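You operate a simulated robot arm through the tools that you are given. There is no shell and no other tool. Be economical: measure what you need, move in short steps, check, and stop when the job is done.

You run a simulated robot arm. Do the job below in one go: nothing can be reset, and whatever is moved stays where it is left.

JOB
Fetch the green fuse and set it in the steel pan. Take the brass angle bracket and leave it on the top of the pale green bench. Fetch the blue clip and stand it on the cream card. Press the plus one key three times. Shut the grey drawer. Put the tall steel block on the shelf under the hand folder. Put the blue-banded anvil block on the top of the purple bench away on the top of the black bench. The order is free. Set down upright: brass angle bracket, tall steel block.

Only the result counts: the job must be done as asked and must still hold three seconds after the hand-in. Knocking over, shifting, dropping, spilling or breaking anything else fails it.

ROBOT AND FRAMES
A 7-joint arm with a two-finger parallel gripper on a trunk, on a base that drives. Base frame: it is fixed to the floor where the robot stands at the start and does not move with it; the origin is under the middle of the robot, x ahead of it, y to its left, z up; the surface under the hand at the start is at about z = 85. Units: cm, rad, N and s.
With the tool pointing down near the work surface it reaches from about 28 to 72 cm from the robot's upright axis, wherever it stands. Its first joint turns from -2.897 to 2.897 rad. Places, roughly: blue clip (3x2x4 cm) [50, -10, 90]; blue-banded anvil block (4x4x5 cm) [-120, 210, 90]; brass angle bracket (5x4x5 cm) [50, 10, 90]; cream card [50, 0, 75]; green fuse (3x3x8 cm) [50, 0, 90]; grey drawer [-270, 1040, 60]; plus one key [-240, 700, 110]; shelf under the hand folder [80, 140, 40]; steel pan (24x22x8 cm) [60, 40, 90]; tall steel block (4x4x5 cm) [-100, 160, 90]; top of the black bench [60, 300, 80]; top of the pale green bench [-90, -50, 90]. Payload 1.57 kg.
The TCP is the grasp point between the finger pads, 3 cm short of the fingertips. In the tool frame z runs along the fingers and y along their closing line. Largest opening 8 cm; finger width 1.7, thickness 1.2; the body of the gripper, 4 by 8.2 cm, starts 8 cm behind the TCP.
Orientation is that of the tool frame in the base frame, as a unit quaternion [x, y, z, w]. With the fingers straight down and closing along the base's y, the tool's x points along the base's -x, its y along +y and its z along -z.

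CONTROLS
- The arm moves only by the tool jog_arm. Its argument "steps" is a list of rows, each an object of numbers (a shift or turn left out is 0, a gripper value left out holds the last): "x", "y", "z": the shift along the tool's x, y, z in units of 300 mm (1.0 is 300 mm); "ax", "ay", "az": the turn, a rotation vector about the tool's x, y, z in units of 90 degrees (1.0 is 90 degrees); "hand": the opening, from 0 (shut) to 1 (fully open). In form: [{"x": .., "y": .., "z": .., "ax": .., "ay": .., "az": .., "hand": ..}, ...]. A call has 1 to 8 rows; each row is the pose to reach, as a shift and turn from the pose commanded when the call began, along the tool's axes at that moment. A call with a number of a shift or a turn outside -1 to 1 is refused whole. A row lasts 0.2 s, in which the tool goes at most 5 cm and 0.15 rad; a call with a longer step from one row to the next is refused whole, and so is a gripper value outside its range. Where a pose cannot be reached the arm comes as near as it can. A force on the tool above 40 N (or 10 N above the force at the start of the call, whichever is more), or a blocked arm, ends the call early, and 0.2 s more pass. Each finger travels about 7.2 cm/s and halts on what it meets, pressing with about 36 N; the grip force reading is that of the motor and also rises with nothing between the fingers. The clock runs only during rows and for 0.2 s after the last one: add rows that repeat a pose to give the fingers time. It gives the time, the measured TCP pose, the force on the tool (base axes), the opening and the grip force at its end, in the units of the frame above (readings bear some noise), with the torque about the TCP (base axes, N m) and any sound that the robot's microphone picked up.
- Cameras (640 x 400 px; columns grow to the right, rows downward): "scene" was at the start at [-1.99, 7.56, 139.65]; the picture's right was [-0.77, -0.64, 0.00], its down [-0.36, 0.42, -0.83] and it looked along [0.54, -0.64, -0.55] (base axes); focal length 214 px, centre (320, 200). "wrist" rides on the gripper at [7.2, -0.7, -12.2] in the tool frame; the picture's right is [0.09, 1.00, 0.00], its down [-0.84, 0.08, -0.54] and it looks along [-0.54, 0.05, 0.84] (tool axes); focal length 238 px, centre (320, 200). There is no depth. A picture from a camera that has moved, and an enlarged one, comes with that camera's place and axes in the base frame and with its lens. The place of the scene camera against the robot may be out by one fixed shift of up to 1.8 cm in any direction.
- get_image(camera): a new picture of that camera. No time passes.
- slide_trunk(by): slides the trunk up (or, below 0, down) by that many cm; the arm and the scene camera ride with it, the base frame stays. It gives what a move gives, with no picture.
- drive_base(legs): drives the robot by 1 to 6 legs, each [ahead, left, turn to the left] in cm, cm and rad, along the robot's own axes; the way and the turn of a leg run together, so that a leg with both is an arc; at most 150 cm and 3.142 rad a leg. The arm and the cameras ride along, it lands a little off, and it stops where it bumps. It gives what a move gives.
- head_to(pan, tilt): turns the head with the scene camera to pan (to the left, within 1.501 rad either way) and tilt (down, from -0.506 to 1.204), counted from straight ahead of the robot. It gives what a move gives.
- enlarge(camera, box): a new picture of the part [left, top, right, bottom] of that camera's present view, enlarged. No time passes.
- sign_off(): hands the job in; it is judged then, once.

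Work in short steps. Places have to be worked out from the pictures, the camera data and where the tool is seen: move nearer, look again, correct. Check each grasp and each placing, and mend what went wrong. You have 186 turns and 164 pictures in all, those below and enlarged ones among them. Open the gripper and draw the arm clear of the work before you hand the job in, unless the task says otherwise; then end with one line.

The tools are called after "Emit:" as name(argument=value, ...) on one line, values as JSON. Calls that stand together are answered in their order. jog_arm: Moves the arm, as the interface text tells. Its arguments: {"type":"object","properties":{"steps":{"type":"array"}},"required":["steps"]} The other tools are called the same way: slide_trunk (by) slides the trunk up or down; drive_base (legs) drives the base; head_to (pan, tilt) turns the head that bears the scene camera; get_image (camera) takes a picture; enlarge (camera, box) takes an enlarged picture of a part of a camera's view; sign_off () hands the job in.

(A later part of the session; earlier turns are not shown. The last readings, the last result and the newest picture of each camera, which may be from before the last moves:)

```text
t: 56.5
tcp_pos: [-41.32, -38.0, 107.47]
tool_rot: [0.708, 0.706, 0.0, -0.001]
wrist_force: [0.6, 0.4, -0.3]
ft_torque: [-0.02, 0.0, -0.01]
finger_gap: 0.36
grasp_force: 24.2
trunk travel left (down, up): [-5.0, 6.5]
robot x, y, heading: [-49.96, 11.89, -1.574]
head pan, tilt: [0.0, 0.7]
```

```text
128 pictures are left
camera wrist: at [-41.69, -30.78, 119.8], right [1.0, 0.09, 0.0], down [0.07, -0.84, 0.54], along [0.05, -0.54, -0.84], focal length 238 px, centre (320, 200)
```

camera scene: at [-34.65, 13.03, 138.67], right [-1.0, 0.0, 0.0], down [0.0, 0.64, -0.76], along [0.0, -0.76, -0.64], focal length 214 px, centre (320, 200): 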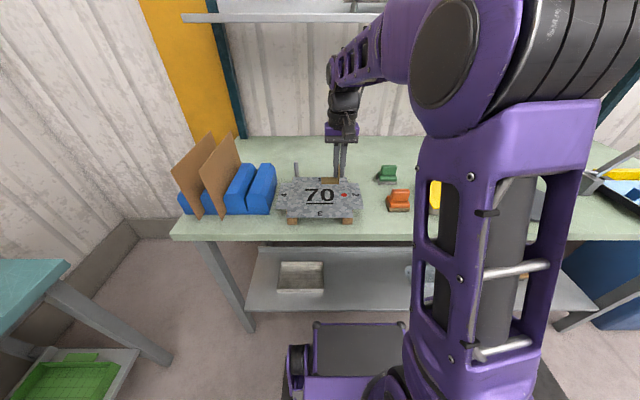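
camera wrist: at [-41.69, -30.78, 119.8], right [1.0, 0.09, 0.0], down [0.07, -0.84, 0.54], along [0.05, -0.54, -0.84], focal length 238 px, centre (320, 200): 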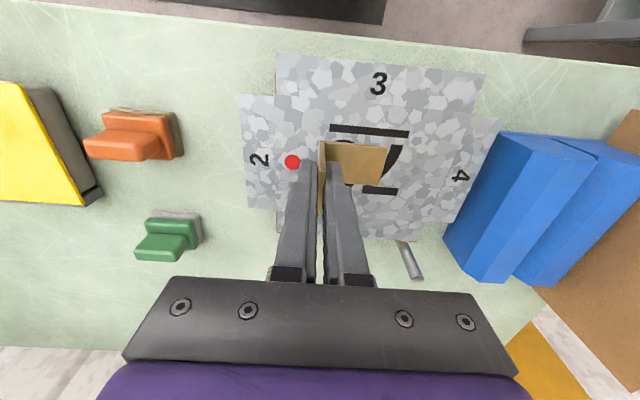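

The bench top is crowded here. I'll drive to my right (along −x) and look for a clearer patch.

Emit:
drive_base(legs=[[0, -40, 0]])

Emit:
get_image(camera="wrist")

Emit:
get_image(camera="scene")

```text
t: 60.8
tcp_pos: [-80.81, -37.84, 107.55]
tool_rot: [0.709, 0.705, 0.001, 0.0]
wrist_force: [0.1, 0.3, -1.2]
ft_torque: [0.0, -0.01, -0.01]
finger_gap: 0.35
grasp_force: 24.6
trunk travel left (down, up): [-5.0, 6.5]
robot x, y, heading: [-89.42, 12.1, -1.572]
head pan, tilt: [0.0, 0.7]
```

```text
127 pictures are left
camera wrist: at [-81.31, -30.69, 119.8], right [1.0, 0.09, 0.0], down [0.07, -0.84, 0.54], along [0.05, -0.54, -0.84], focal length 238 px, centre (320, 200)
```

wrist: 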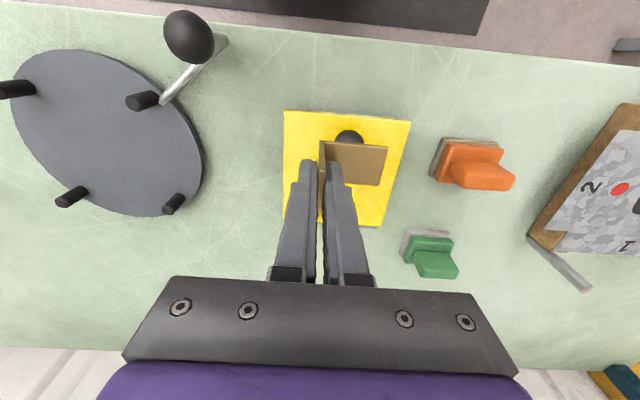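

```text
126 pictures are left
camera scene: at [-74.17, 13.11, 138.67], right [-1.0, 0.0, 0.0], down [0.0, 0.64, -0.76], along [0.0, -0.76, -0.64], focal length 214 px, centre (320, 200)
```

scene: 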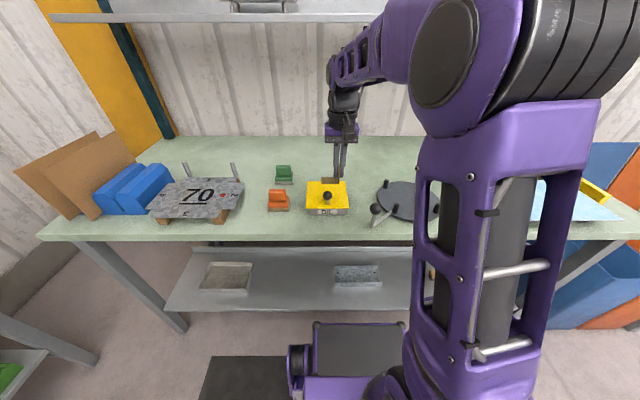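

There's a clear patch behind and left of the yellow box, around (-94, -57). I'm driving 6 cm ahead and swinging the bracket over it.

Emit:
drive_base(legs=[[6, 0, 0]])

Emit:
jog_arm(steps=[{"x": -0.09, "y": -0.1}, {"x": -0.18, "y": -0.2}, {"x": -0.27, "y": -0.3}, {"x": -0.36, "y": -0.4}, {"x": -0.437, "y": -0.507}, {"x": -0.437, "y": -0.507}])

Emit:
get_image(camera="wrist")

Emit:
get_image(camera="scene")

```text
t: 61.8
tcp_pos: [-80.86, -43.56, 107.46]
tool_rot: [0.709, 0.705, 0.0, 0.0]
wrist_force: [0.1, 0.3, -1.1]
ft_torque: [-0.01, 0.02, 0.01]
finger_gap: 0.38
grasp_force: 23.9
trunk travel left (down, up): [-5.0, 6.5]
robot x, y, heading: [-89.23, 6.62, -1.576]
head pan, tilt: [0.0, 0.7]
```

```text
t: 63.2
tcp_pos: [-96.08, -56.69, 107.08]
tool_rot: [0.709, 0.705, 0.0, 0.0]
wrist_force: [0.5, -0.4, -0.6]
ft_torque: [0.02, -0.04, 0.02]
finger_gap: 0.35
grasp_force: 24.5
trunk travel left (down, up): [-5.0, 6.5]
robot x, y, heading: [-89.32, 6.85, -1.573]
head pan, tilt: [0.0, 0.7]
```

```text
125 pictures are left
camera wrist: at [-96.51, -49.55, 119.42], right [1.0, 0.09, 0.0], down [0.07, -0.84, 0.54], along [0.05, -0.54, -0.84], focal length 238 px, centre (320, 200)
```

wrist: 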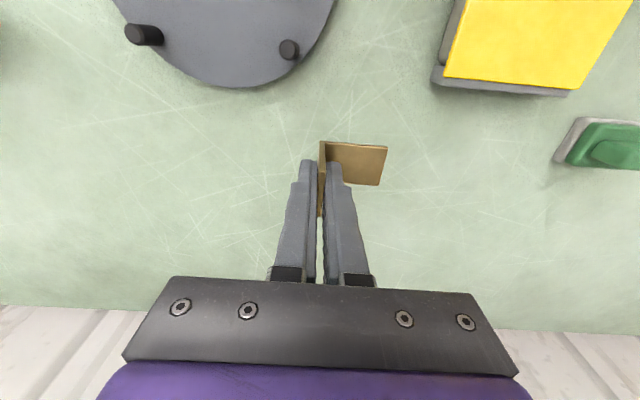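

```text
124 pictures are left
camera scene: at [-74.2, 7.34, 138.68], right [-1.0, 0.0, 0.0], down [0.0, 0.64, -0.76], along [0.0, -0.76, -0.64], focal length 214 px, centre (320, 200)
```

scene: 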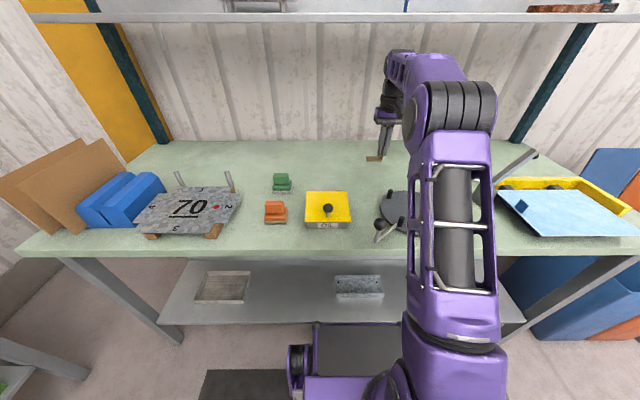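

The area is clear. I'm lowering in stages, since this bench's height is uncertain.

Emit:
jog_arm(steps=[{"z": 0.13}, {"z": 0.26}, {"z": 0.36}, {"z": 0.4}, {"z": 0.43}, {"z": 0.46}, {"z": 0.49}, {"z": 0.49}])

Emit:
get_image(camera="wrist")

```text
t: 65.0
tcp_pos: [-96.12, -56.7, 93.41]
tool_rot: [0.709, 0.705, -0.004, 0.003]
wrist_force: [-1.8, -5.6, 36.3]
ft_torque: [0.05, -0.37, -0.11]
finger_gap: 0.35
grasp_force: 24.8
trunk travel left (down, up): [-5.0, 6.5]
robot x, y, heading: [-89.45, 6.79, -1.571]
head pan, tilt: [0.0, 0.7]
```

```text
123 pictures are left
camera wrist: at [-96.51, -49.29, 105.57], right [1.0, 0.09, 0.0], down [0.07, -0.83, 0.55], along [0.05, -0.55, -0.83], focal length 238 px, centre (320, 200)
```

wrist: 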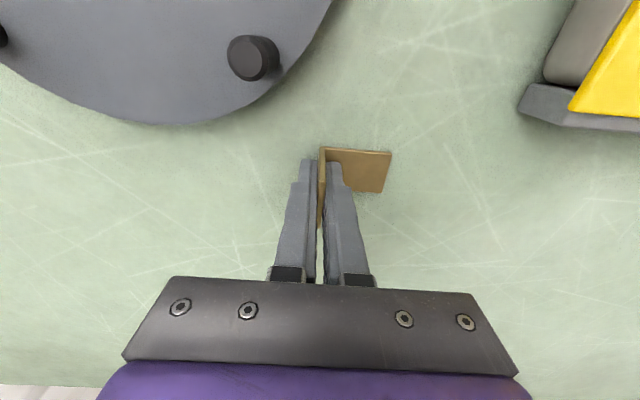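

Contact came at TCP 93.4, so this bench is about z 89. I'll relax the pressure, check, then release with a small opening.

Emit:
jog_arm(steps=[{"z": -0.015}, {"z": -0.026}, {"z": -0.026}])

```text
t: 65.8
tcp_pos: [-96.09, -56.44, 93.33]
tool_rot: [0.709, 0.705, 0.002, -0.002]
wrist_force: [1.8, -0.5, 3.3]
ft_torque: [-0.09, -0.03, 0.01]
finger_gap: 0.37
grasp_force: 24.7
trunk travel left (down, up): [-5.0, 6.5]
robot x, y, heading: [-88.94, 6.83, -1.573]
head pan, tilt: [0.0, 0.7]
```

Lightly resting at 3 N. I'm opening and withdrawing straight up.

Emit:
jog_arm(steps=[{"hand": 0.2}, {"hand": 0.3}, {"hand": 0.3}, {"z": -0.1, "hand": 0.3}, {"z": -0.25, "hand": 0.3}, {"z": -0.4, "hand": 0.3}, {"z": -0.5, "hand": 0.3}])

Emit:
get_image(camera="wrist")

```text
t: 67.4
tcp_pos: [-96.08, -56.74, 108.62]
tool_rot: [0.709, 0.705, 0.0, 0.0]
wrist_force: [-0.3, -0.1, -0.4]
ft_torque: [0.01, 0.0, 0.0]
finger_gap: 2.41
grasp_force: 0.0
trunk travel left (down, up): [-5.0, 6.5]
robot x, y, heading: [-89.15, 6.68, -1.575]
head pan, tilt: [0.0, 0.7]
```

```text
122 pictures are left
camera wrist: at [-96.62, -49.57, 120.98], right [1.0, 0.09, 0.0], down [0.07, -0.84, 0.54], along [0.05, -0.54, -0.84], focal length 238 px, centre (320, 200)
```

wrist: 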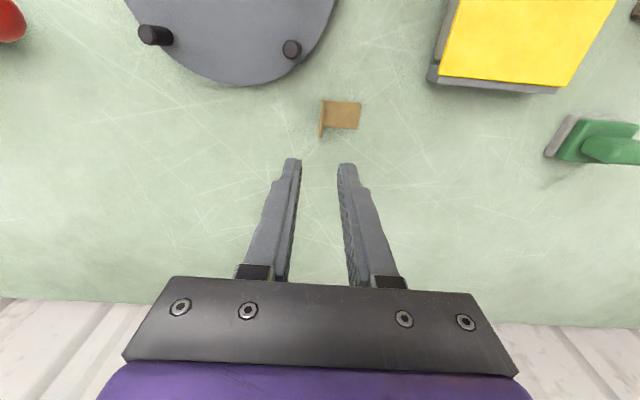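

The bracket is standing. I'm retracting the arm, backing off and turning left, with the head panned left to see the area toward +y.

Emit:
jog_arm(steps=[{"x": 0.12, "y": 0.09, "z": -0.03}, {"x": 0.24, "y": 0.18, "z": -0.06}, {"x": 0.36, "y": 0.27, "z": -0.1}, {"x": 0.48, "y": 0.36, "z": -0.15}, {"x": 0.6, "y": 0.42, "z": -0.2}])

Emit:
drive_base(legs=[[-15, 0, 0], [0, 0, 1.57]])

Emit:
head_to(pan=1.45, tilt=0.4)

Emit:
jog_arm(steps=[{"z": 0, "hand": 1}, {"z": 0}, {"z": 0}, {"z": 0}, {"z": 0}])

Emit:
get_image(camera="scene")

```text
t: 68.6
tcp_pos: [-83.12, -38.72, 114.65]
tool_rot: [0.709, 0.705, 0.0, 0.001]
wrist_force: [-0.3, 0.2, 0.5]
ft_torque: [0.05, -0.01, -0.02]
finger_gap: 2.42
grasp_force: 0.1
trunk travel left (down, up): [-5.0, 6.5]
robot x, y, heading: [-89.64, 6.39, -1.571]
head pan, tilt: [0.0, 0.7]
```

```text
t: 73.8
tcp_pos: [-43.98, 26.91, 114.68]
tool_rot: [0.014, 1.0, 0.0, -0.001]
wrist_force: [-0.7, -0.3, -0.2]
ft_torque: [0.01, 0.0, 0.02]
finger_gap: 2.39
grasp_force: 0.0
trunk travel left (down, up): [-5.0, 6.5]
robot x, y, heading: [-89.8, 21.61, -0.027]
head pan, tilt: [0.0, 0.7]
```

```text
t: 75.4
tcp_pos: [-44.03, 26.99, 114.69]
tool_rot: [0.014, 1.0, 0.0, -0.001]
wrist_force: [-1.2, -0.2, 0.2]
ft_torque: [-0.03, 0.02, 0.0]
finger_gap: 2.4
grasp_force: 0.0
trunk travel left (down, up): [-5.0, 6.5]
robot x, y, heading: [-89.23, 21.77, -0.027]
head pan, tilt: [1.45, 0.4]
```

```text
t: 76.6
tcp_pos: [-43.93, 26.89, 114.66]
tool_rot: [0.014, 1.0, 0.0, -0.001]
wrist_force: [0.5, 0.3, 0.0]
ft_torque: [0.04, -0.03, 0.01]
finger_gap: 8.01
grasp_force: 0.0
trunk travel left (down, up): [-5.0, 6.5]
robot x, y, heading: [-89.13, 21.6, -0.027]
head pan, tilt: [1.45, 0.4]
```

```text
121 pictures are left
camera scene: at [-88.5, 40.36, 141.17], right [0.44, -0.9, 0.0], down [-0.37, -0.18, -0.91], along [0.82, 0.4, -0.41], focal length 214 px, centre (320, 200)
```

scene: 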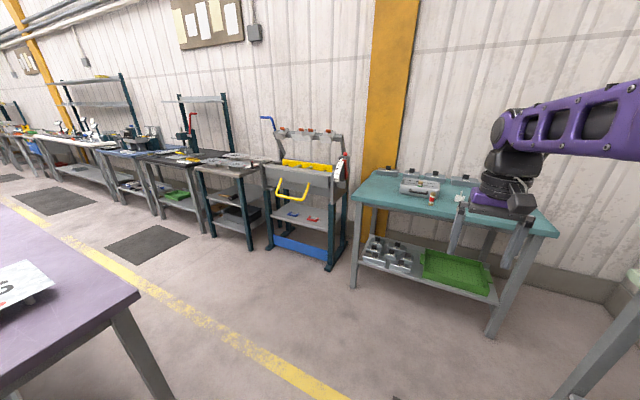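

The head is still swinging, so I'll wait and look again.

Emit:
jog_arm(steps=[{"z": 0}, {"z": 0}, {"z": 0}, {"z": 0}, {"z": 0}, {"z": 0}, {"z": 0}, {"z": 0}])

Emit:
get_image(camera="scene")

```text
t: 78.4
tcp_pos: [-43.92, 26.97, 114.75]
tool_rot: [0.014, 1.0, 0.0, -0.001]
wrist_force: [0.3, -0.4, 0.9]
ft_torque: [0.01, -0.02, -0.02]
finger_gap: 8.02
grasp_force: 0.1
trunk travel left (down, up): [-5.0, 6.5]
robot x, y, heading: [-89.5, 22.08, -0.024]
head pan, tilt: [1.45, 0.4]
```

```text
120 pictures are left
camera scene: at [-88.5, 40.38, 141.24], right [0.45, -0.9, 0.0], down [-0.36, -0.18, -0.92], along [0.82, 0.41, -0.4], focal length 214 px, centre (320, 200)
```

scene: 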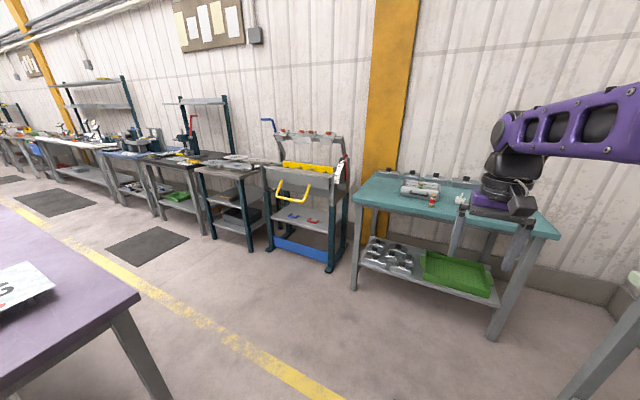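

Left pan doesn't get far, so I'll just turn the base to face +y.

Emit:
head_to(pan=0.0, tilt=0.5)

Emit:
drive_base(legs=[[0, 0, 1.597]])

Emit:
get_image(camera="scene")

Emit:
get_image(camera="wrist")

```text
t: 80.0
tcp_pos: [-44.02, 26.95, 114.77]
tool_rot: [0.014, 1.0, 0.0, 0.0]
wrist_force: [-0.5, 0.4, 0.1]
ft_torque: [0.0, -0.01, -0.01]
finger_gap: 8.03
grasp_force: 0.1
trunk travel left (down, up): [-5.0, 6.5]
robot x, y, heading: [-89.49, 21.83, -0.025]
head pan, tilt: [0.0, 0.499]
```

```text
t: 84.4
tcp_pos: [-96.28, 66.85, 114.87]
tool_rot: [0.709, -0.705, 0.001, 0.0]
wrist_force: [0.0, -0.3, -0.5]
ft_torque: [0.02, -0.02, 0.0]
finger_gap: 8.01
grasp_force: 0.1
trunk travel left (down, up): [-5.0, 6.5]
robot x, y, heading: [-89.22, 21.54, 1.579]
head pan, tilt: [0.0, 0.499]
```

```text
119 pictures are left
camera scene: at [-102.15, 22.03, 140.45], right [1.0, 0.01, 0.0], down [0.0, -0.48, -0.88], along [-0.01, 0.88, -0.48], focal length 214 px, centre (320, 200)
```

scene: 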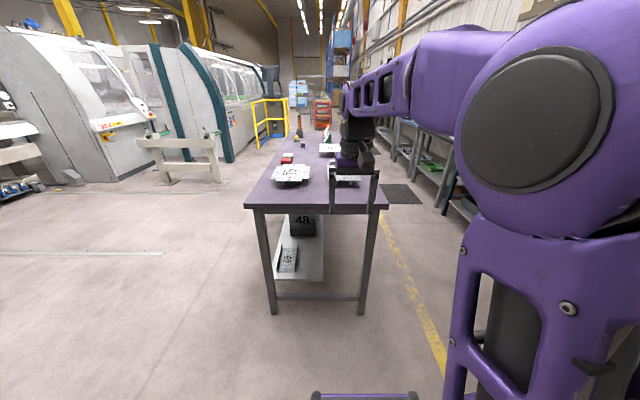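

```text
118 pictures are left
camera wrist: at [-95.36, 59.66, 127.08], right [-1.0, -0.1, 0.0], down [-0.08, 0.84, 0.54], along [-0.05, 0.54, -0.84], focal length 238 px, centre (320, 200)
```

wrist: 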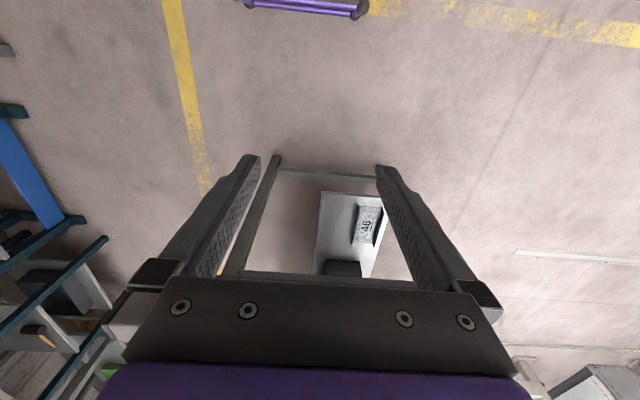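

The purple bench runs away from me: near end y≈117, x from −141 to −67. I'm enlarging its top.

Emit:
enlarge(camera="scene", box=[240, 100, 400, 210])

```text
3.64 times, centred on (320, 155) of scene
camera zoom: at [-102.15, 22.03, 140.45], right [1.0, 0.01, 0.0], down [0.0, -0.48, -0.88], along [-0.01, 0.88, -0.48], focal length 780 px, centre (320, 364)
```

zoom: 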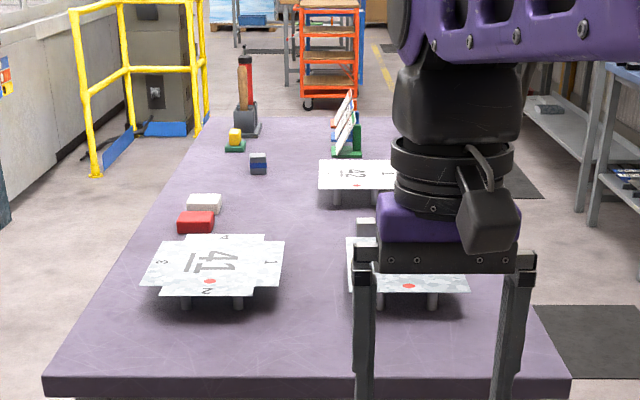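

The blue-banded block is near (-121, 225) and a grey block near (-94, 176). I'll go along the right-hand aisle to y≈165, then turn to face the bench.

Emit:
drive_base(legs=[[0, -70, 0], [143, 0, 0]])

Emit:
get_image(camera="scene")

```text
t: 98.3
tcp_pos: [-30.98, 212.08, 114.81]
tool_rot: [0.719, -0.695, 0.0, 0.0]
wrist_force: [0.1, -0.6, 0.6]
ft_torque: [0.01, 0.01, 0.0]
finger_gap: 8.0
grasp_force: 0.1
trunk travel left (down, up): [-5.0, 6.5]
robot x, y, heading: [-22.91, 167.3, 1.603]
head pan, tilt: [0.0, 0.499]
```

```text
116 pictures are left
camera scene: at [-35.58, 167.04, 140.45], right [1.0, 0.04, 0.0], down [0.02, -0.48, -0.88], along [-0.03, 0.88, -0.48], focal length 214 px, centre (320, 200)
```

scene: 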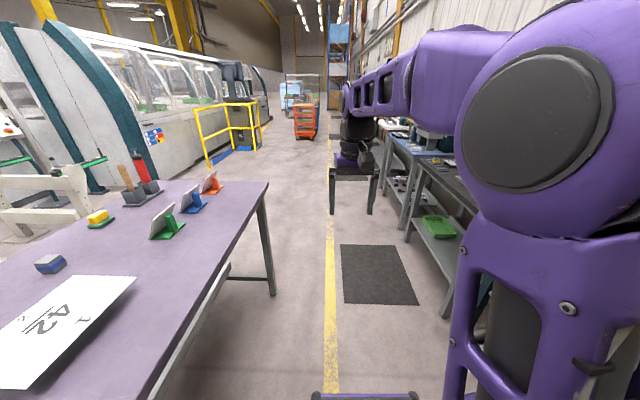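

Now I'm turning left to face the bench (−x).

Emit:
drive_base(legs=[[0, 0, 1.54]])

Emit:
head_to(pan=-0.2, tilt=0.7)

Emit:
get_image(camera="scene")

Emit:
get_image(camera="wrist")

```text
t: 102.6
tcp_pos: [-67.91, 159.28, 114.96]
tool_rot: [1.0, 0.014, -0.001, 0.0]
wrist_force: [0.8, -0.5, 0.0]
ft_torque: [-0.01, -0.01, -0.01]
finger_gap: 7.99
grasp_force: 0.1
trunk travel left (down, up): [-5.0, 6.5]
robot x, y, heading: [-22.92, 167.02, -3.114]
head pan, tilt: [0.0, 0.499]
```

```text
t: 103.3
tcp_pos: [-67.88, 159.24, 114.8]
tool_rot: [1.0, 0.015, -0.002, 0.0]
wrist_force: [-0.2, 0.0, -0.5]
ft_torque: [0.03, -0.02, 0.0]
finger_gap: 8.02
grasp_force: 0.0
trunk travel left (down, up): [-5.0, 6.5]
robot x, y, heading: [-23.13, 167.0, -3.112]
head pan, tilt: [-0.201, 0.7]
```

```text
115 pictures are left
camera scene: at [-20.53, 155.16, 138.68], right [0.17, 0.99, 0.0], down [0.63, -0.11, -0.77], along [-0.75, 0.13, -0.64], focal length 214 px, centre (320, 200)
```

scene: 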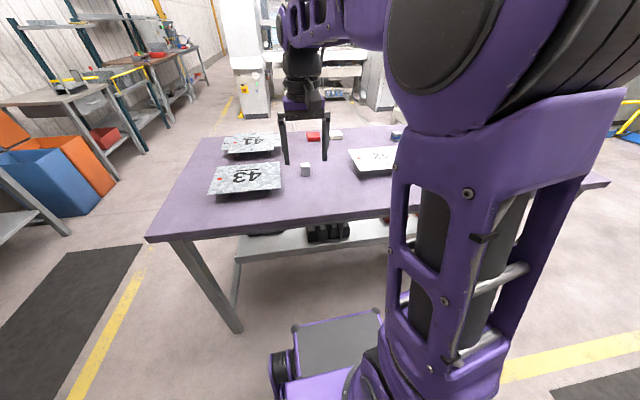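

```text
114 pictures are left
camera wrist: at [-60.6, 160.05, 127.09], right [0.12, -0.99, 0.0], down [-0.83, -0.1, 0.54], along [-0.54, -0.07, -0.84], focal length 238 px, centre (320, 200)
```

wrist: 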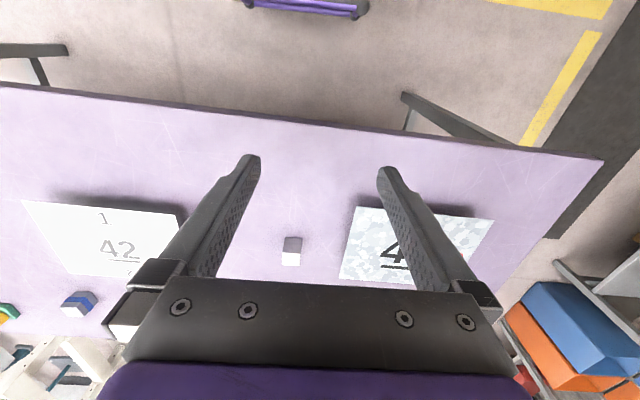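

The steel block is at about (-102, 161.5), so I'll drive 12 cm ahead to reach it.

Emit:
drive_base(legs=[[12, 0, 0]])

Emit:
jog_arm(steps=[{"x": -0.15}, {"x": -0.3}, {"x": -0.45, "y": -0.03}, {"x": -0.6, "y": -0.06, "z": 0.04}, {"x": -0.6, "y": -0.06, "z": 0.16}, {"x": -0.6, "y": -0.06, "z": 0.16}])

Emit:
get_image(camera="wrist")

```text
t: 104.6
tcp_pos: [-79.77, 158.62, 114.79]
tool_rot: [1.0, 0.016, 0.0, 0.0]
wrist_force: [0.4, 0.6, 0.0]
ft_torque: [0.0, -0.01, 0.01]
finger_gap: 7.98
grasp_force: 0.2
trunk travel left (down, up): [-5.0, 6.5]
robot x, y, heading: [-34.88, 166.97, -3.11]
head pan, tilt: [-0.201, 0.7]
```

```text
t: 106.0
tcp_pos: [-97.8, 159.7, 109.92]
tool_rot: [1.0, 0.017, 0.001, 0.0]
wrist_force: [-0.3, -1.2, 0.5]
ft_torque: [0.01, -0.05, 0.0]
finger_gap: 8.01
grasp_force: 0.0
trunk travel left (down, up): [-5.0, 6.5]
robot x, y, heading: [-34.83, 166.64, -3.106]
head pan, tilt: [-0.201, 0.7]
```

```text
113 pictures are left
camera wrist: at [-90.46, 160.57, 122.13], right [0.12, -0.99, 0.0], down [-0.83, -0.1, 0.54], along [-0.54, -0.07, -0.84], focal length 238 px, centre (320, 200)
```

wrist: 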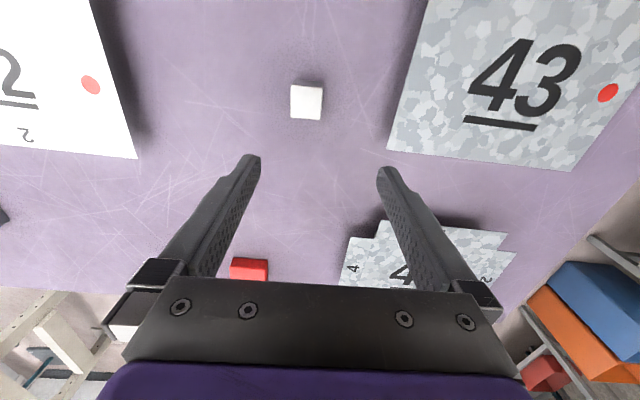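

Triangulating the two views puts the block top near z 93–94 at (-96.3, 161.4). I'm centring on it and lowering part way.

Emit:
jog_arm(steps=[{"x": 0.052, "y": -0.055, "z": 0.1}, {"x": 0.052, "y": -0.055, "z": 0.22}, {"x": 0.052, "y": -0.055, "z": 0.3}, {"x": 0.052, "y": -0.055, "z": 0.3}])

Emit:
get_image(camera="wrist")

Emit:
enlarge(camera="scene", box=[200, 120, 420, 250])

```text
t: 107.0
tcp_pos: [-96.32, 161.39, 100.94]
tool_rot: [1.0, 0.017, -0.001, 0.0]
wrist_force: [0.2, -0.7, -0.6]
ft_torque: [0.02, 0.0, -0.01]
finger_gap: 7.98
grasp_force: 0.0
trunk travel left (down, up): [-5.0, 6.5]
robot x, y, heading: [-34.69, 166.58, -3.108]
head pan, tilt: [-0.201, 0.7]
```

```text
112 pictures are left
camera wrist: at [-88.95, 162.23, 113.08], right [0.12, -0.99, 0.0], down [-0.83, -0.1, 0.54], along [-0.54, -0.07, -0.84], focal length 238 px, centre (320, 200)
```

wrist: 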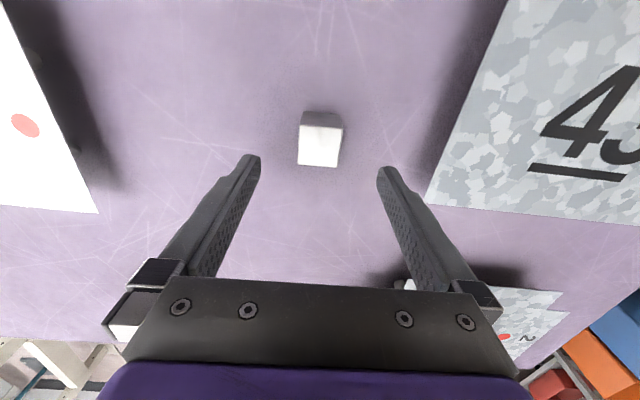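

```text
2.91 times, centred on (310, 185) of scene
camera zoom: at [-32.28, 154.78, 138.68], right [0.17, 0.99, 0.0], down [0.64, -0.11, -0.76], along [-0.75, 0.13, -0.64], focal length 624 px, centre (349, 244)
```

zoom: 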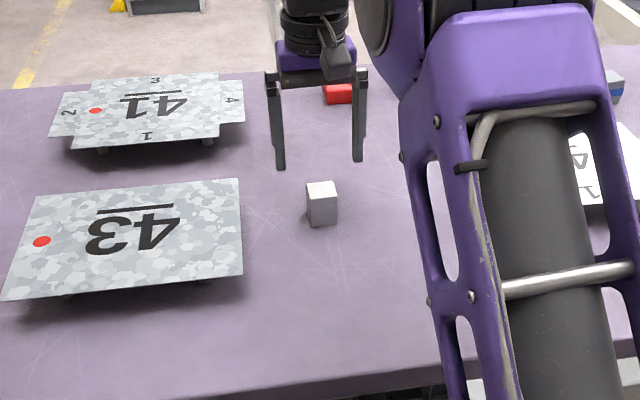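

The block measures 4x4 with its top at about 93.8. Before gripping I need to see the target shelf, because it may need a tilted grasp. I'm raising the arm, retracting and turning round to look.

Emit:
jog_arm(steps=[{"z": -0.15}, {"z": -0.3}, {"z": -0.4}, {"x": 0.15, "z": -0.45}, {"x": 0.3, "z": -0.45}, {"x": 0.45, "z": -0.45}, {"x": 0.6, "z": -0.45}])

Emit:
drive_base(legs=[[-15, 0, 0], [0, 0, 3.1]])

Emit:
head_to(pan=0.0, tilt=0.6)

Emit:
get_image(camera="scene")

Emit:
get_image(camera="wrist")

```text
t: 108.6
tcp_pos: [-77.98, 161.85, 114.7]
tool_rot: [1.0, 0.016, 0.001, 0.0]
wrist_force: [0.3, 0.9, 0.0]
ft_torque: [-0.02, 0.0, 0.0]
finger_gap: 8.0
grasp_force: 0.0
trunk travel left (down, up): [-5.0, 6.5]
robot x, y, heading: [-34.51, 166.84, -3.11]
head pan, tilt: [-0.201, 0.7]
```

```text
t: 117.4
tcp_pos: [23.86, 169.59, 114.78]
tool_rot: [0.012, 1.0, 0.0, 0.0]
wrist_force: [0.5, -0.9, 0.6]
ft_torque: [-0.01, -0.04, -0.02]
finger_gap: 8.0
grasp_force: 0.1
trunk travel left (down, up): [-5.0, 6.5]
robot x, y, heading: [-19.68, 167.58, -0.019]
head pan, tilt: [-0.201, 0.7]
```

```text
t: 118.1
tcp_pos: [23.71, 169.58, 114.77]
tool_rot: [0.011, 1.0, 0.001, 0.001]
wrist_force: [0.6, 0.0, -0.5]
ft_torque: [-0.01, 0.01, 0.01]
finger_gap: 8.0
grasp_force: 0.1
trunk travel left (down, up): [-5.0, 6.5]
robot x, y, heading: [-20.02, 167.07, -0.021]
head pan, tilt: [0.0, 0.6]
```

```text
110 pictures are left
camera scene: at [-18.46, 181.53, 139.54], right [-0.02, -1.0, 0.0], down [-0.57, 0.01, -0.82], along [0.82, -0.02, -0.57], focal length 214 px, centre (320, 200)
```

scene: 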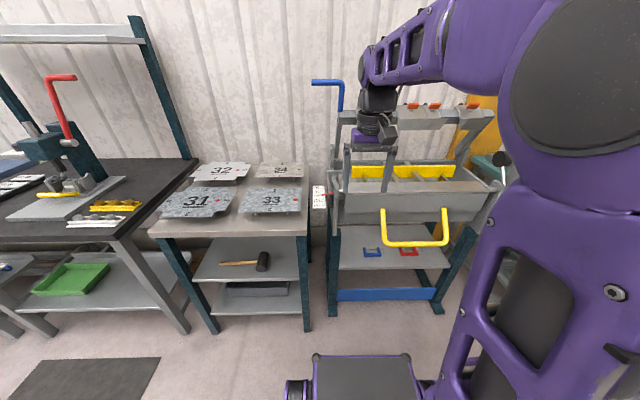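

```text
109 pictures are left
camera wrist: at [16.66, 169.03, 126.98], right [-0.07, 1.0, 0.0], down [0.84, 0.06, 0.54], along [0.54, 0.04, -0.84], focal length 238 px, centre (320, 200)
```

wrist: 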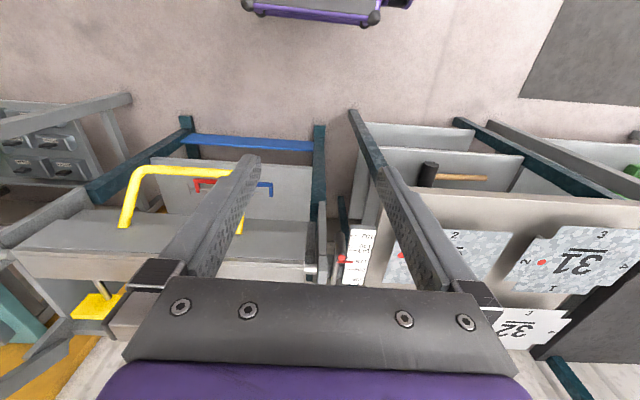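

The shelf under the hand folder is at z≈40, x from 57 and y≈107–169. The folder body overhangs it and a yellow handle sits at y 126–155. The free spot is around (64, 162), left of the blue part, so I want a 45° tilted tool. I'll test that pose empty-handed first, starting with tilt and lowering in the aisle.

Emit:
jog_arm(steps=[{"z": 0.12, "ay": -0.07}, {"z": 0.24, "ay": -0.14}, {"z": 0.36, "ay": -0.21}, {"z": 0.48, "ay": -0.28}, {"z": 0.6, "ay": -0.35}, {"z": 0.72, "ay": -0.42}, {"z": 0.84, "ay": -0.48}, {"z": 0.96, "ay": -0.5}])

Emit:
slide_trunk(by=-5)

Emit:
get_image(camera="scene")

Emit:
get_image(camera="wrist")

```text
t: 120.1
tcp_pos: [23.19, 166.34, 84.61]
tool_rot: [0.136, 0.928, -0.04, 0.344]
wrist_force: [-0.6, 0.3, -1.0]
ft_torque: [0.01, 0.0, 0.01]
finger_gap: 8.0
grasp_force: 0.1
out of reach, approached as far as the arm can: row 6, 7, 8
trunk travel left (down, up): [-5.0, 6.5]
robot x, y, heading: [-20.01, 167.22, -0.023]
head pan, tilt: [0.0, 0.6]
stopped in row 8: the arm was blocked; the commanded pose is now the measured one
```

```text
t: 121.0
tcp_pos: [23.31, 166.25, 79.65]
tool_rot: [0.135, 0.928, -0.039, 0.345]
wrist_force: [-0.8, 0.0, 0.2]
ft_torque: [-0.02, 0.02, 0.01]
finger_gap: 8.0
grasp_force: 0.0
trunk travel left (down, up): [0.0, 11.5]
robot x, y, heading: [-19.78, 167.4, -0.022]
head pan, tilt: [0.0, 0.6]
```

```text
108 pictures are left
camera scene: at [-18.45, 181.51, 134.54], right [-0.02, -1.0, 0.0], down [-0.56, 0.01, -0.83], along [0.82, -0.02, -0.56], focal length 214 px, centre (320, 200)
```

scene: 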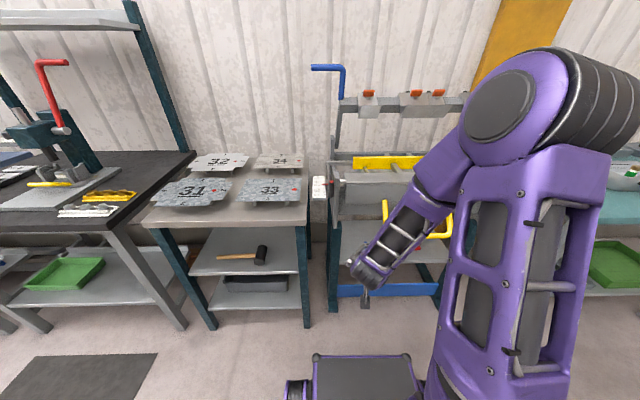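

```text
107 pictures are left
camera wrist: at [10.4, 169.23, 84.33], right [0.21, 0.98, -0.04], down [0.29, -0.02, 0.96], along [0.93, -0.21, -0.28], focal length 238 px, centre (320, 200)
```

wrist: 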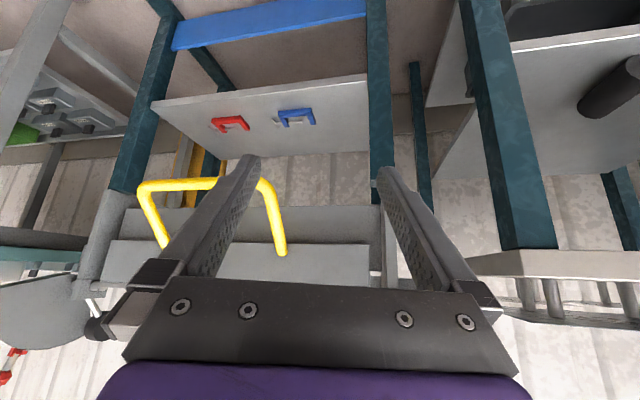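

The arm hit a joint limit this close in, so the pose needs more radius. I'm driving 17 cm ahead and 5 cm left, then continuing from there.

Emit:
drive_base(legs=[[17, 5, 0.02]])

```text
t: 122.5
tcp_pos: [40.26, 172.14, 79.66]
tool_rot: [0.124, 0.929, -0.035, 0.346]
wrist_force: [-0.7, -0.2, 0.7]
ft_torque: [-0.02, -0.03, -0.01]
finger_gap: 7.99
grasp_force: 0.0
trunk travel left (down, up): [0.0, 11.5]
robot x, y, heading: [-2.79, 172.03, -0.0]
head pan, tilt: [0.0, 0.6]
```

I'm moving to a pre-pose at (50, 163, 62), correcting the tilt to 45° with zero yaw.

Emit:
jog_arm(steps=[{"x": 0.013, "y": -0.04, "z": 0.12, "ax": -0.02, "ay": -0.008, "az": -0.025}, {"x": 0.026, "y": -0.08, "z": 0.24, "ax": -0.04, "ay": -0.016, "az": -0.05}, {"x": 0.04, "y": -0.12, "z": 0.36, "ax": -0.06, "ay": -0.024, "az": -0.075}, {"x": 0.053, "y": -0.16, "z": 0.48, "ax": -0.08, "ay": -0.032, "az": -0.1}, {"x": 0.066, "y": -0.2, "z": 0.6, "ax": -0.1, "ay": -0.04, "az": -0.125}, {"x": 0.08, "y": -0.213, "z": 0.7, "ax": -0.113, "ay": -0.047, "az": -0.141}, {"x": 0.08, "y": -0.213, "z": 0.7, "ax": -0.113, "ay": -0.047, "az": -0.141}])

Emit:
get_image(camera="wrist")

Emit:
get_image(camera="scene")

```text
t: 124.1
tcp_pos: [50.13, 163.06, 62.12]
tool_rot: [-0.011, 0.924, 0.003, 0.383]
wrist_force: [-0.6, -0.2, 0.7]
ft_torque: [-0.03, 0.0, -0.01]
finger_gap: 8.0
grasp_force: 0.0
trunk travel left (down, up): [0.0, 11.5]
robot x, y, heading: [-3.1, 172.33, 0.001]
head pan, tilt: [0.0, 0.6]
```

```text
106 pictures are left
camera wrist: at [36.5, 162.02, 65.79], right [-0.09, 0.99, -0.07], down [0.2, 0.08, 0.98], along [0.97, 0.07, -0.21], focal length 238 px, centre (320, 200)
```

wrist: 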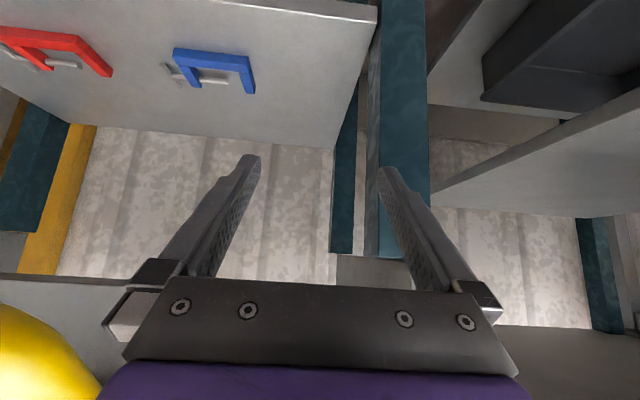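

```text
105 pictures are left
camera scene: at [-1.92, 186.39, 134.54], right [0.0, -1.0, 0.0], down [-0.56, 0.0, -0.83], along [0.83, 0.0, -0.56], focal length 214 px, centre (320, 200)
```

scene: 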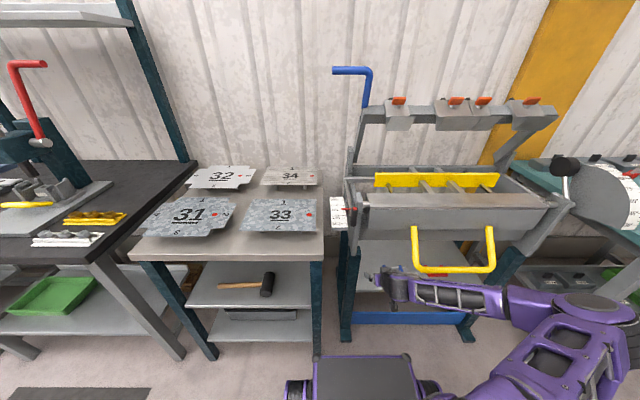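

The arm reached the tilted pose with its elbow swung out to the right, passing below the yellow handle. The shelf corner triangulates to (56.5, 168.4, 40), and the blue part ends at y≈153. I'm testing the lower level next: straight down to z 46 in front of the shelf.

Emit:
jog_arm(steps=[{"x": 0.095, "y": -0.013, "z": 0.095}, {"x": 0.19, "y": -0.026, "z": 0.19}, {"x": 0.285, "y": -0.04, "z": 0.285}, {"x": 0.377, "y": -0.05, "z": 0.377}, {"x": 0.377, "y": -0.05, "z": 0.377}])

Emit:
get_image(camera="scene")

```text
t: 125.3
tcp_pos: [51.88, 159.58, 48.57]
tool_rot: [-0.014, 0.929, 0.013, 0.369]
wrist_force: [0.0, -0.2, 0.1]
ft_torque: [-0.01, 0.01, -0.02]
finger_gap: 8.0
grasp_force: 0.1
out of reach, approached as far as the arm can: row 2, 3, 4, 5
trunk travel left (down, up): [0.0, 11.5]
robot x, y, heading: [-2.77, 171.9, 0.001]
head pan, tilt: [0.0, 0.6]
```

```text
104 pictures are left
camera scene: at [-1.92, 186.39, 134.54], right [0.0, -1.0, 0.0], down [-0.56, 0.0, -0.83], along [0.83, 0.0, -0.56], focal length 214 px, centre (320, 200)
```

scene: 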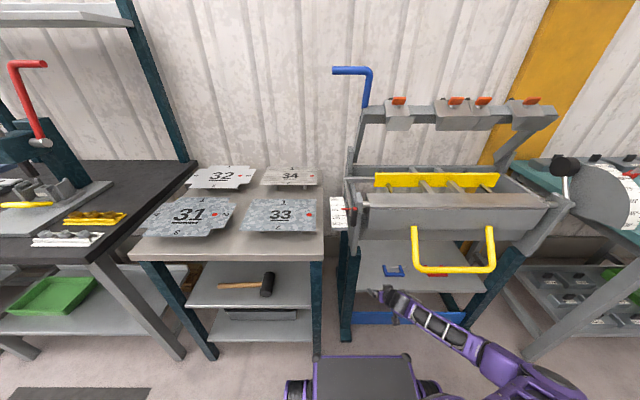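

It's near the limit here: z 48.6 was reached against 46 asked. I'll test whether going forward over the shelf is easier, with the fingers narrowed.

Emit:
jog_arm(steps=[{"x": -0.08, "z": 0.08, "hand": 0.4}, {"x": -0.16, "z": 0.16, "hand": 0.4}, {"x": -0.24, "z": 0.24, "hand": 0.4}, {"x": -0.33, "z": 0.33, "hand": 0.4}, {"x": -0.33, "z": 0.33, "hand": 0.4}])

Emit:
get_image(camera="wrist")

Emit:
get_image(camera="scene")

```text
t: 126.5
tcp_pos: [66.07, 160.06, 48.5]
tool_rot: [-0.011, 0.923, 0.005, 0.384]
wrist_force: [0.2, 0.1, -0.9]
ft_torque: [0.03, 0.01, 0.03]
finger_gap: 3.2
grasp_force: 0.0
trunk travel left (down, up): [0.0, 11.5]
robot x, y, heading: [-2.91, 172.01, 0.002]
head pan, tilt: [0.0, 0.6]
```

```text
103 pictures are left
camera wrist: at [52.57, 159.07, 52.08], right [-0.09, 0.99, -0.07], down [0.2, 0.08, 0.98], along [0.97, 0.07, -0.21], focal length 238 px, centre (320, 200)
```

wrist: 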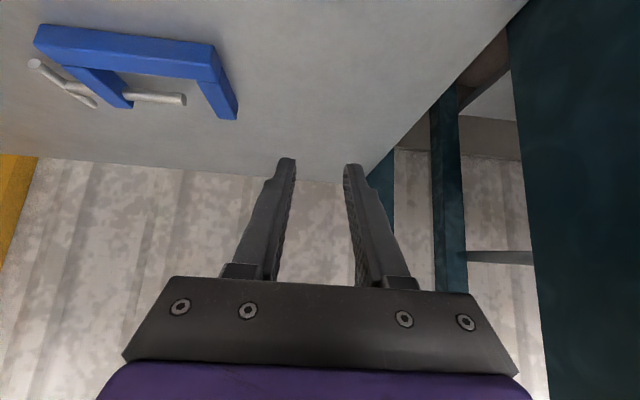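

```text
102 pictures are left
camera scene: at [-1.92, 186.39, 134.54], right [0.0, -1.0, 0.0], down [-0.56, 0.0, -0.83], along [0.83, 0.0, -0.56], focal length 214 px, centre (320, 200)
```

scene: 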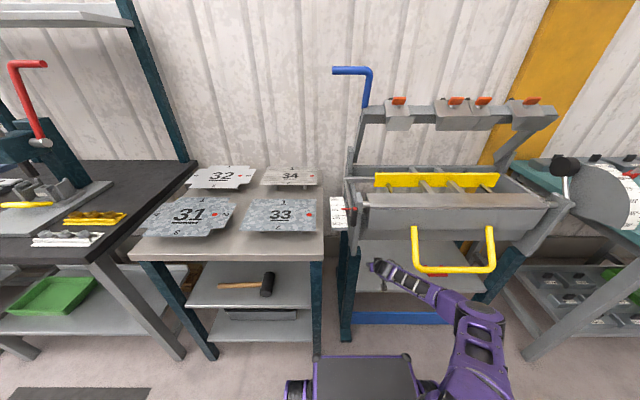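

This pose was reached cleanly at greater radius. I'm testing the final place height, TCP ≈(64, 161.5, 43.9).

Emit:
jog_arm(steps=[{"x": 0.05, "y": 0.02, "z": 0.02}, {"x": 0.1, "y": 0.04, "z": 0.04}, {"x": 0.156, "y": 0.05, "z": 0.061}, {"x": 0.156, "y": 0.05, "z": 0.061}])

Emit:
get_image(camera="wrist")

```text
t: 127.5
tcp_pos: [63.96, 161.51, 43.87]
tool_rot: [-0.011, 0.924, 0.004, 0.383]
wrist_force: [-0.1, 0.6, 0.4]
ft_torque: [0.01, -0.01, 0.01]
finger_gap: 3.19
grasp_force: 0.1
trunk travel left (down, up): [0.0, 11.5]
robot x, y, heading: [-2.94, 172.12, 0.003]
head pan, tilt: [0.0, 0.6]
```

```text
101 pictures are left
camera wrist: at [50.45, 160.45, 47.51], right [-0.09, 0.99, -0.07], down [0.21, 0.08, 0.98], along [0.97, 0.07, -0.21], focal length 238 px, centre (320, 200)
```

wrist: 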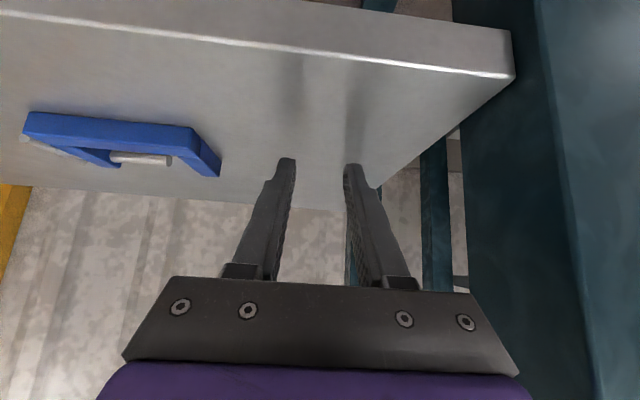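

The place pose works: robot at (-2.9, 172), heading 0, trunk down 5. I'm withdrawing along the same path, backing off, and going to get the block with this tilt.

Emit:
jog_arm(steps=[{"x": -0.028, "y": 0.01, "z": -0.14}, {"x": -0.056, "y": 0.02, "z": -0.28}, {"x": -0.084, "y": 0.03, "z": -0.42}, {"x": -0.112, "y": 0.04, "z": -0.56}, {"x": -0.14, "y": 0.05, "z": -0.7}])

Emit:
drive_base(legs=[[-22, 0, 0]])

Emit:
slide_trunk(by=8)

Emit:
jog_arm(steps=[{"x": -0.11, "z": -0.11}, {"x": -0.22, "z": -0.22}, {"x": -0.33, "z": -0.33}, {"x": -0.44, "z": -0.44}, {"x": -0.55, "z": -0.55}, {"x": -0.66, "z": -0.66}, {"x": -0.75, "z": -0.75}])

Emit:
get_image(camera="scene")

```text
t: 128.7
tcp_pos: [51.68, 162.46, 62.02]
tool_rot: [-0.01, 0.924, 0.003, 0.383]
wrist_force: [0.9, -0.5, 0.5]
ft_torque: [0.01, 0.01, 0.05]
finger_gap: 3.21
grasp_force: 0.0
trunk travel left (down, up): [0.0, 11.5]
robot x, y, heading: [-2.93, 172.1, 0.002]
head pan, tilt: [0.0, 0.6]
```

```text
t: 130.4
tcp_pos: [29.4, 162.21, 62.01]
tool_rot: [-0.01, 0.923, 0.004, 0.384]
wrist_force: [0.3, -0.1, -0.4]
ft_torque: [0.0, -0.02, 0.04]
finger_gap: 3.22
grasp_force: 0.0
trunk travel left (down, up): [0.0, 11.5]
robot x, y, heading: [-25.06, 172.04, -0.002]
head pan, tilt: [0.0, 0.6]
```

```text
t: 131.6
tcp_pos: [29.31, 162.19, 70.12]
tool_rot: [-0.01, 0.924, 0.004, 0.383]
wrist_force: [0.1, -0.7, 0.1]
ft_torque: [0.02, 0.02, 0.0]
finger_gap: 3.18
grasp_force: 0.0
trunk travel left (down, up): [-8.0, 3.5]
robot x, y, heading: [-25.32, 171.71, 0.002]
head pan, tilt: [0.0, 0.6]
```

```text
t: 133.2
tcp_pos: [28.99, 162.34, 101.94]
tool_rot: [-0.009, 0.923, 0.004, 0.384]
wrist_force: [-0.1, 0.1, 0.1]
ft_torque: [0.02, 0.03, 0.01]
finger_gap: 3.17
grasp_force: 0.0
trunk travel left (down, up): [-8.0, 3.5]
robot x, y, heading: [-25.49, 171.7, 0.002]
head pan, tilt: [0.0, 0.6]
```

```text
100 pictures are left
camera scene: at [-24.19, 186.35, 142.53], right [0.0, -1.0, 0.0], down [-0.57, 0.0, -0.82], along [0.82, 0.0, -0.57], focal length 214 px, centre (320, 200)
```

scene: 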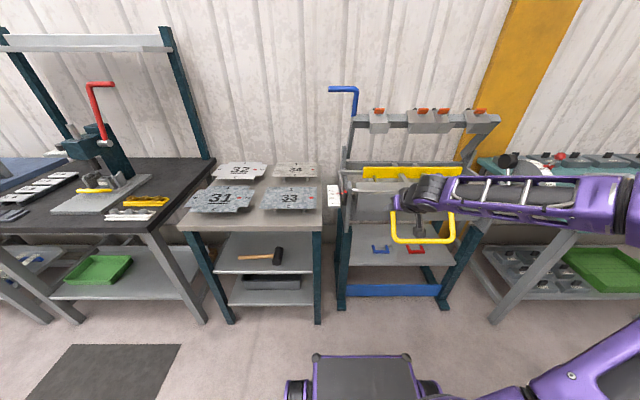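

I'm turning round to face the purple bench again, then shifting so the tool lines up with the block.

Emit:
drive_base(legs=[[4, 0, 0], [0, 0, -3.14], [0, 19, 0]])

Emit:
get_image(camera="wrist")

Emit:
get_image(camera="scene")

```text
t: 143.6
tcp_pos: [-75.76, 163.71, 101.84]
tool_rot: [0.924, 0.008, -0.383, 0.002]
wrist_force: [0.3, 0.3, 0.4]
ft_torque: [0.04, 0.01, 0.02]
finger_gap: 3.22
grasp_force: 0.0
trunk travel left (down, up): [-8.0, 3.5]
robot x, y, heading: [-21.24, 154.34, 3.142]
head pan, tilt: [0.0, 0.6]
```

```text
99 pictures are left
camera wrist: at [-61.91, 164.56, 105.5], right [0.08, -0.99, -0.07], down [-0.21, -0.08, 0.98], along [-0.98, -0.07, -0.21], focal length 238 px, centre (320, 200)
```

wrist: 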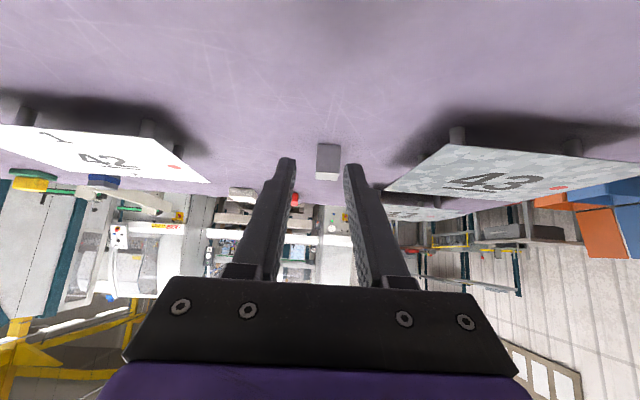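

```text
98 pictures are left
camera scene: at [-20.03, 140.3, 142.54], right [0.0, 1.0, 0.0], down [0.56, 0.0, -0.83], along [-0.83, 0.0, -0.56], focal length 214 px, centre (320, 200)
```

scene: 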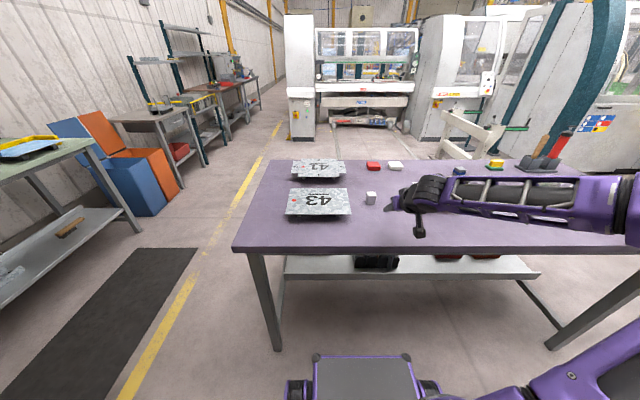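

The block is dead ahead at y≈161.4 on a bench at about z 89. I'm driving 12 cm in, then checking alignment before sliding in along the tool axis.

Emit:
drive_base(legs=[[12, 2, 0]])

Emit:
jog_arm(steps=[{"z": 0.05, "hand": 0.85}, {"z": 0.1, "hand": 0.85}, {"z": 0.1, "hand": 0.85}])

Emit:
get_image(camera="wrist")

```text
t: 144.8
tcp_pos: [-88.25, 161.7, 101.87]
tool_rot: [0.924, 0.01, -0.383, 0.004]
wrist_force: [0.2, 0.1, -0.3]
ft_torque: [-0.01, 0.01, -0.03]
finger_gap: 3.21
grasp_force: 0.0
trunk travel left (down, up): [-8.0, 3.5]
robot x, y, heading: [-34.11, 151.86, 3.148]
head pan, tilt: [0.0, 0.6]
```

```text
t: 145.7
tcp_pos: [-90.46, 161.45, 99.76]
tool_rot: [0.923, 0.01, -0.384, 0.004]
wrist_force: [-0.3, -0.2, 0.0]
ft_torque: [0.01, -0.03, -0.01]
finger_gap: 6.82
grasp_force: 0.1
trunk travel left (down, up): [-8.0, 3.5]
robot x, y, heading: [-34.04, 151.95, 3.142]
head pan, tilt: [0.0, 0.6]
```

```text
97 pictures are left
camera wrist: at [-76.58, 162.48, 103.45], right [0.09, -0.99, -0.07], down [-0.21, -0.08, 0.98], along [-0.97, -0.07, -0.21], focal length 238 px, centre (320, 200)
```

wrist: 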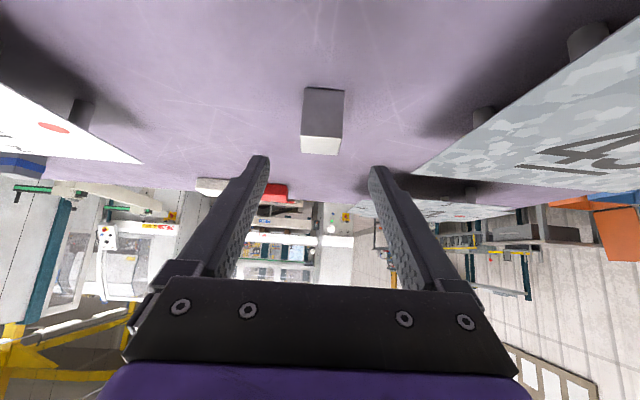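

The block's centre is about (-97, 161.5), bottom 88.8, top 93.8. I'm sliding in at 45° and gripping.

Emit:
jog_arm(steps=[{"x": 0.005, "z": 0.1}, {"x": 0.01, "z": 0.2}, {"x": 0.019, "z": 0.29}, {"x": 0.019, "z": 0.316}, {"x": 0.019, "z": 0.316}])

Emit:
get_image(camera="wrist")

```text
t: 146.8
tcp_pos: [-96.67, 161.47, 92.7]
tool_rot: [0.924, 0.009, -0.383, 0.003]
wrist_force: [1.7, 0.3, 2.3]
ft_torque: [-0.08, -0.04, 0.06]
finger_gap: 6.8
grasp_force: 0.1
trunk travel left (down, up): [-8.0, 3.5]
robot x, y, heading: [-33.95, 151.78, 3.14]
head pan, tilt: [0.0, 0.6]
```

```text
96 pictures are left
camera wrist: at [-82.81, 162.43, 96.32], right [0.09, -0.99, -0.07], down [-0.2, -0.08, 0.98], along [-0.98, -0.07, -0.21], focal length 238 px, centre (320, 200)
```

wrist: 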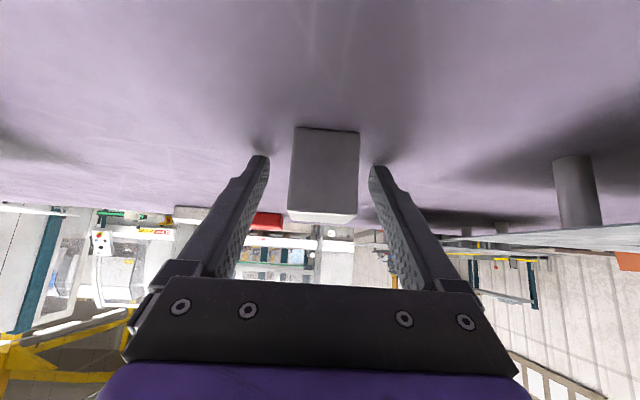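

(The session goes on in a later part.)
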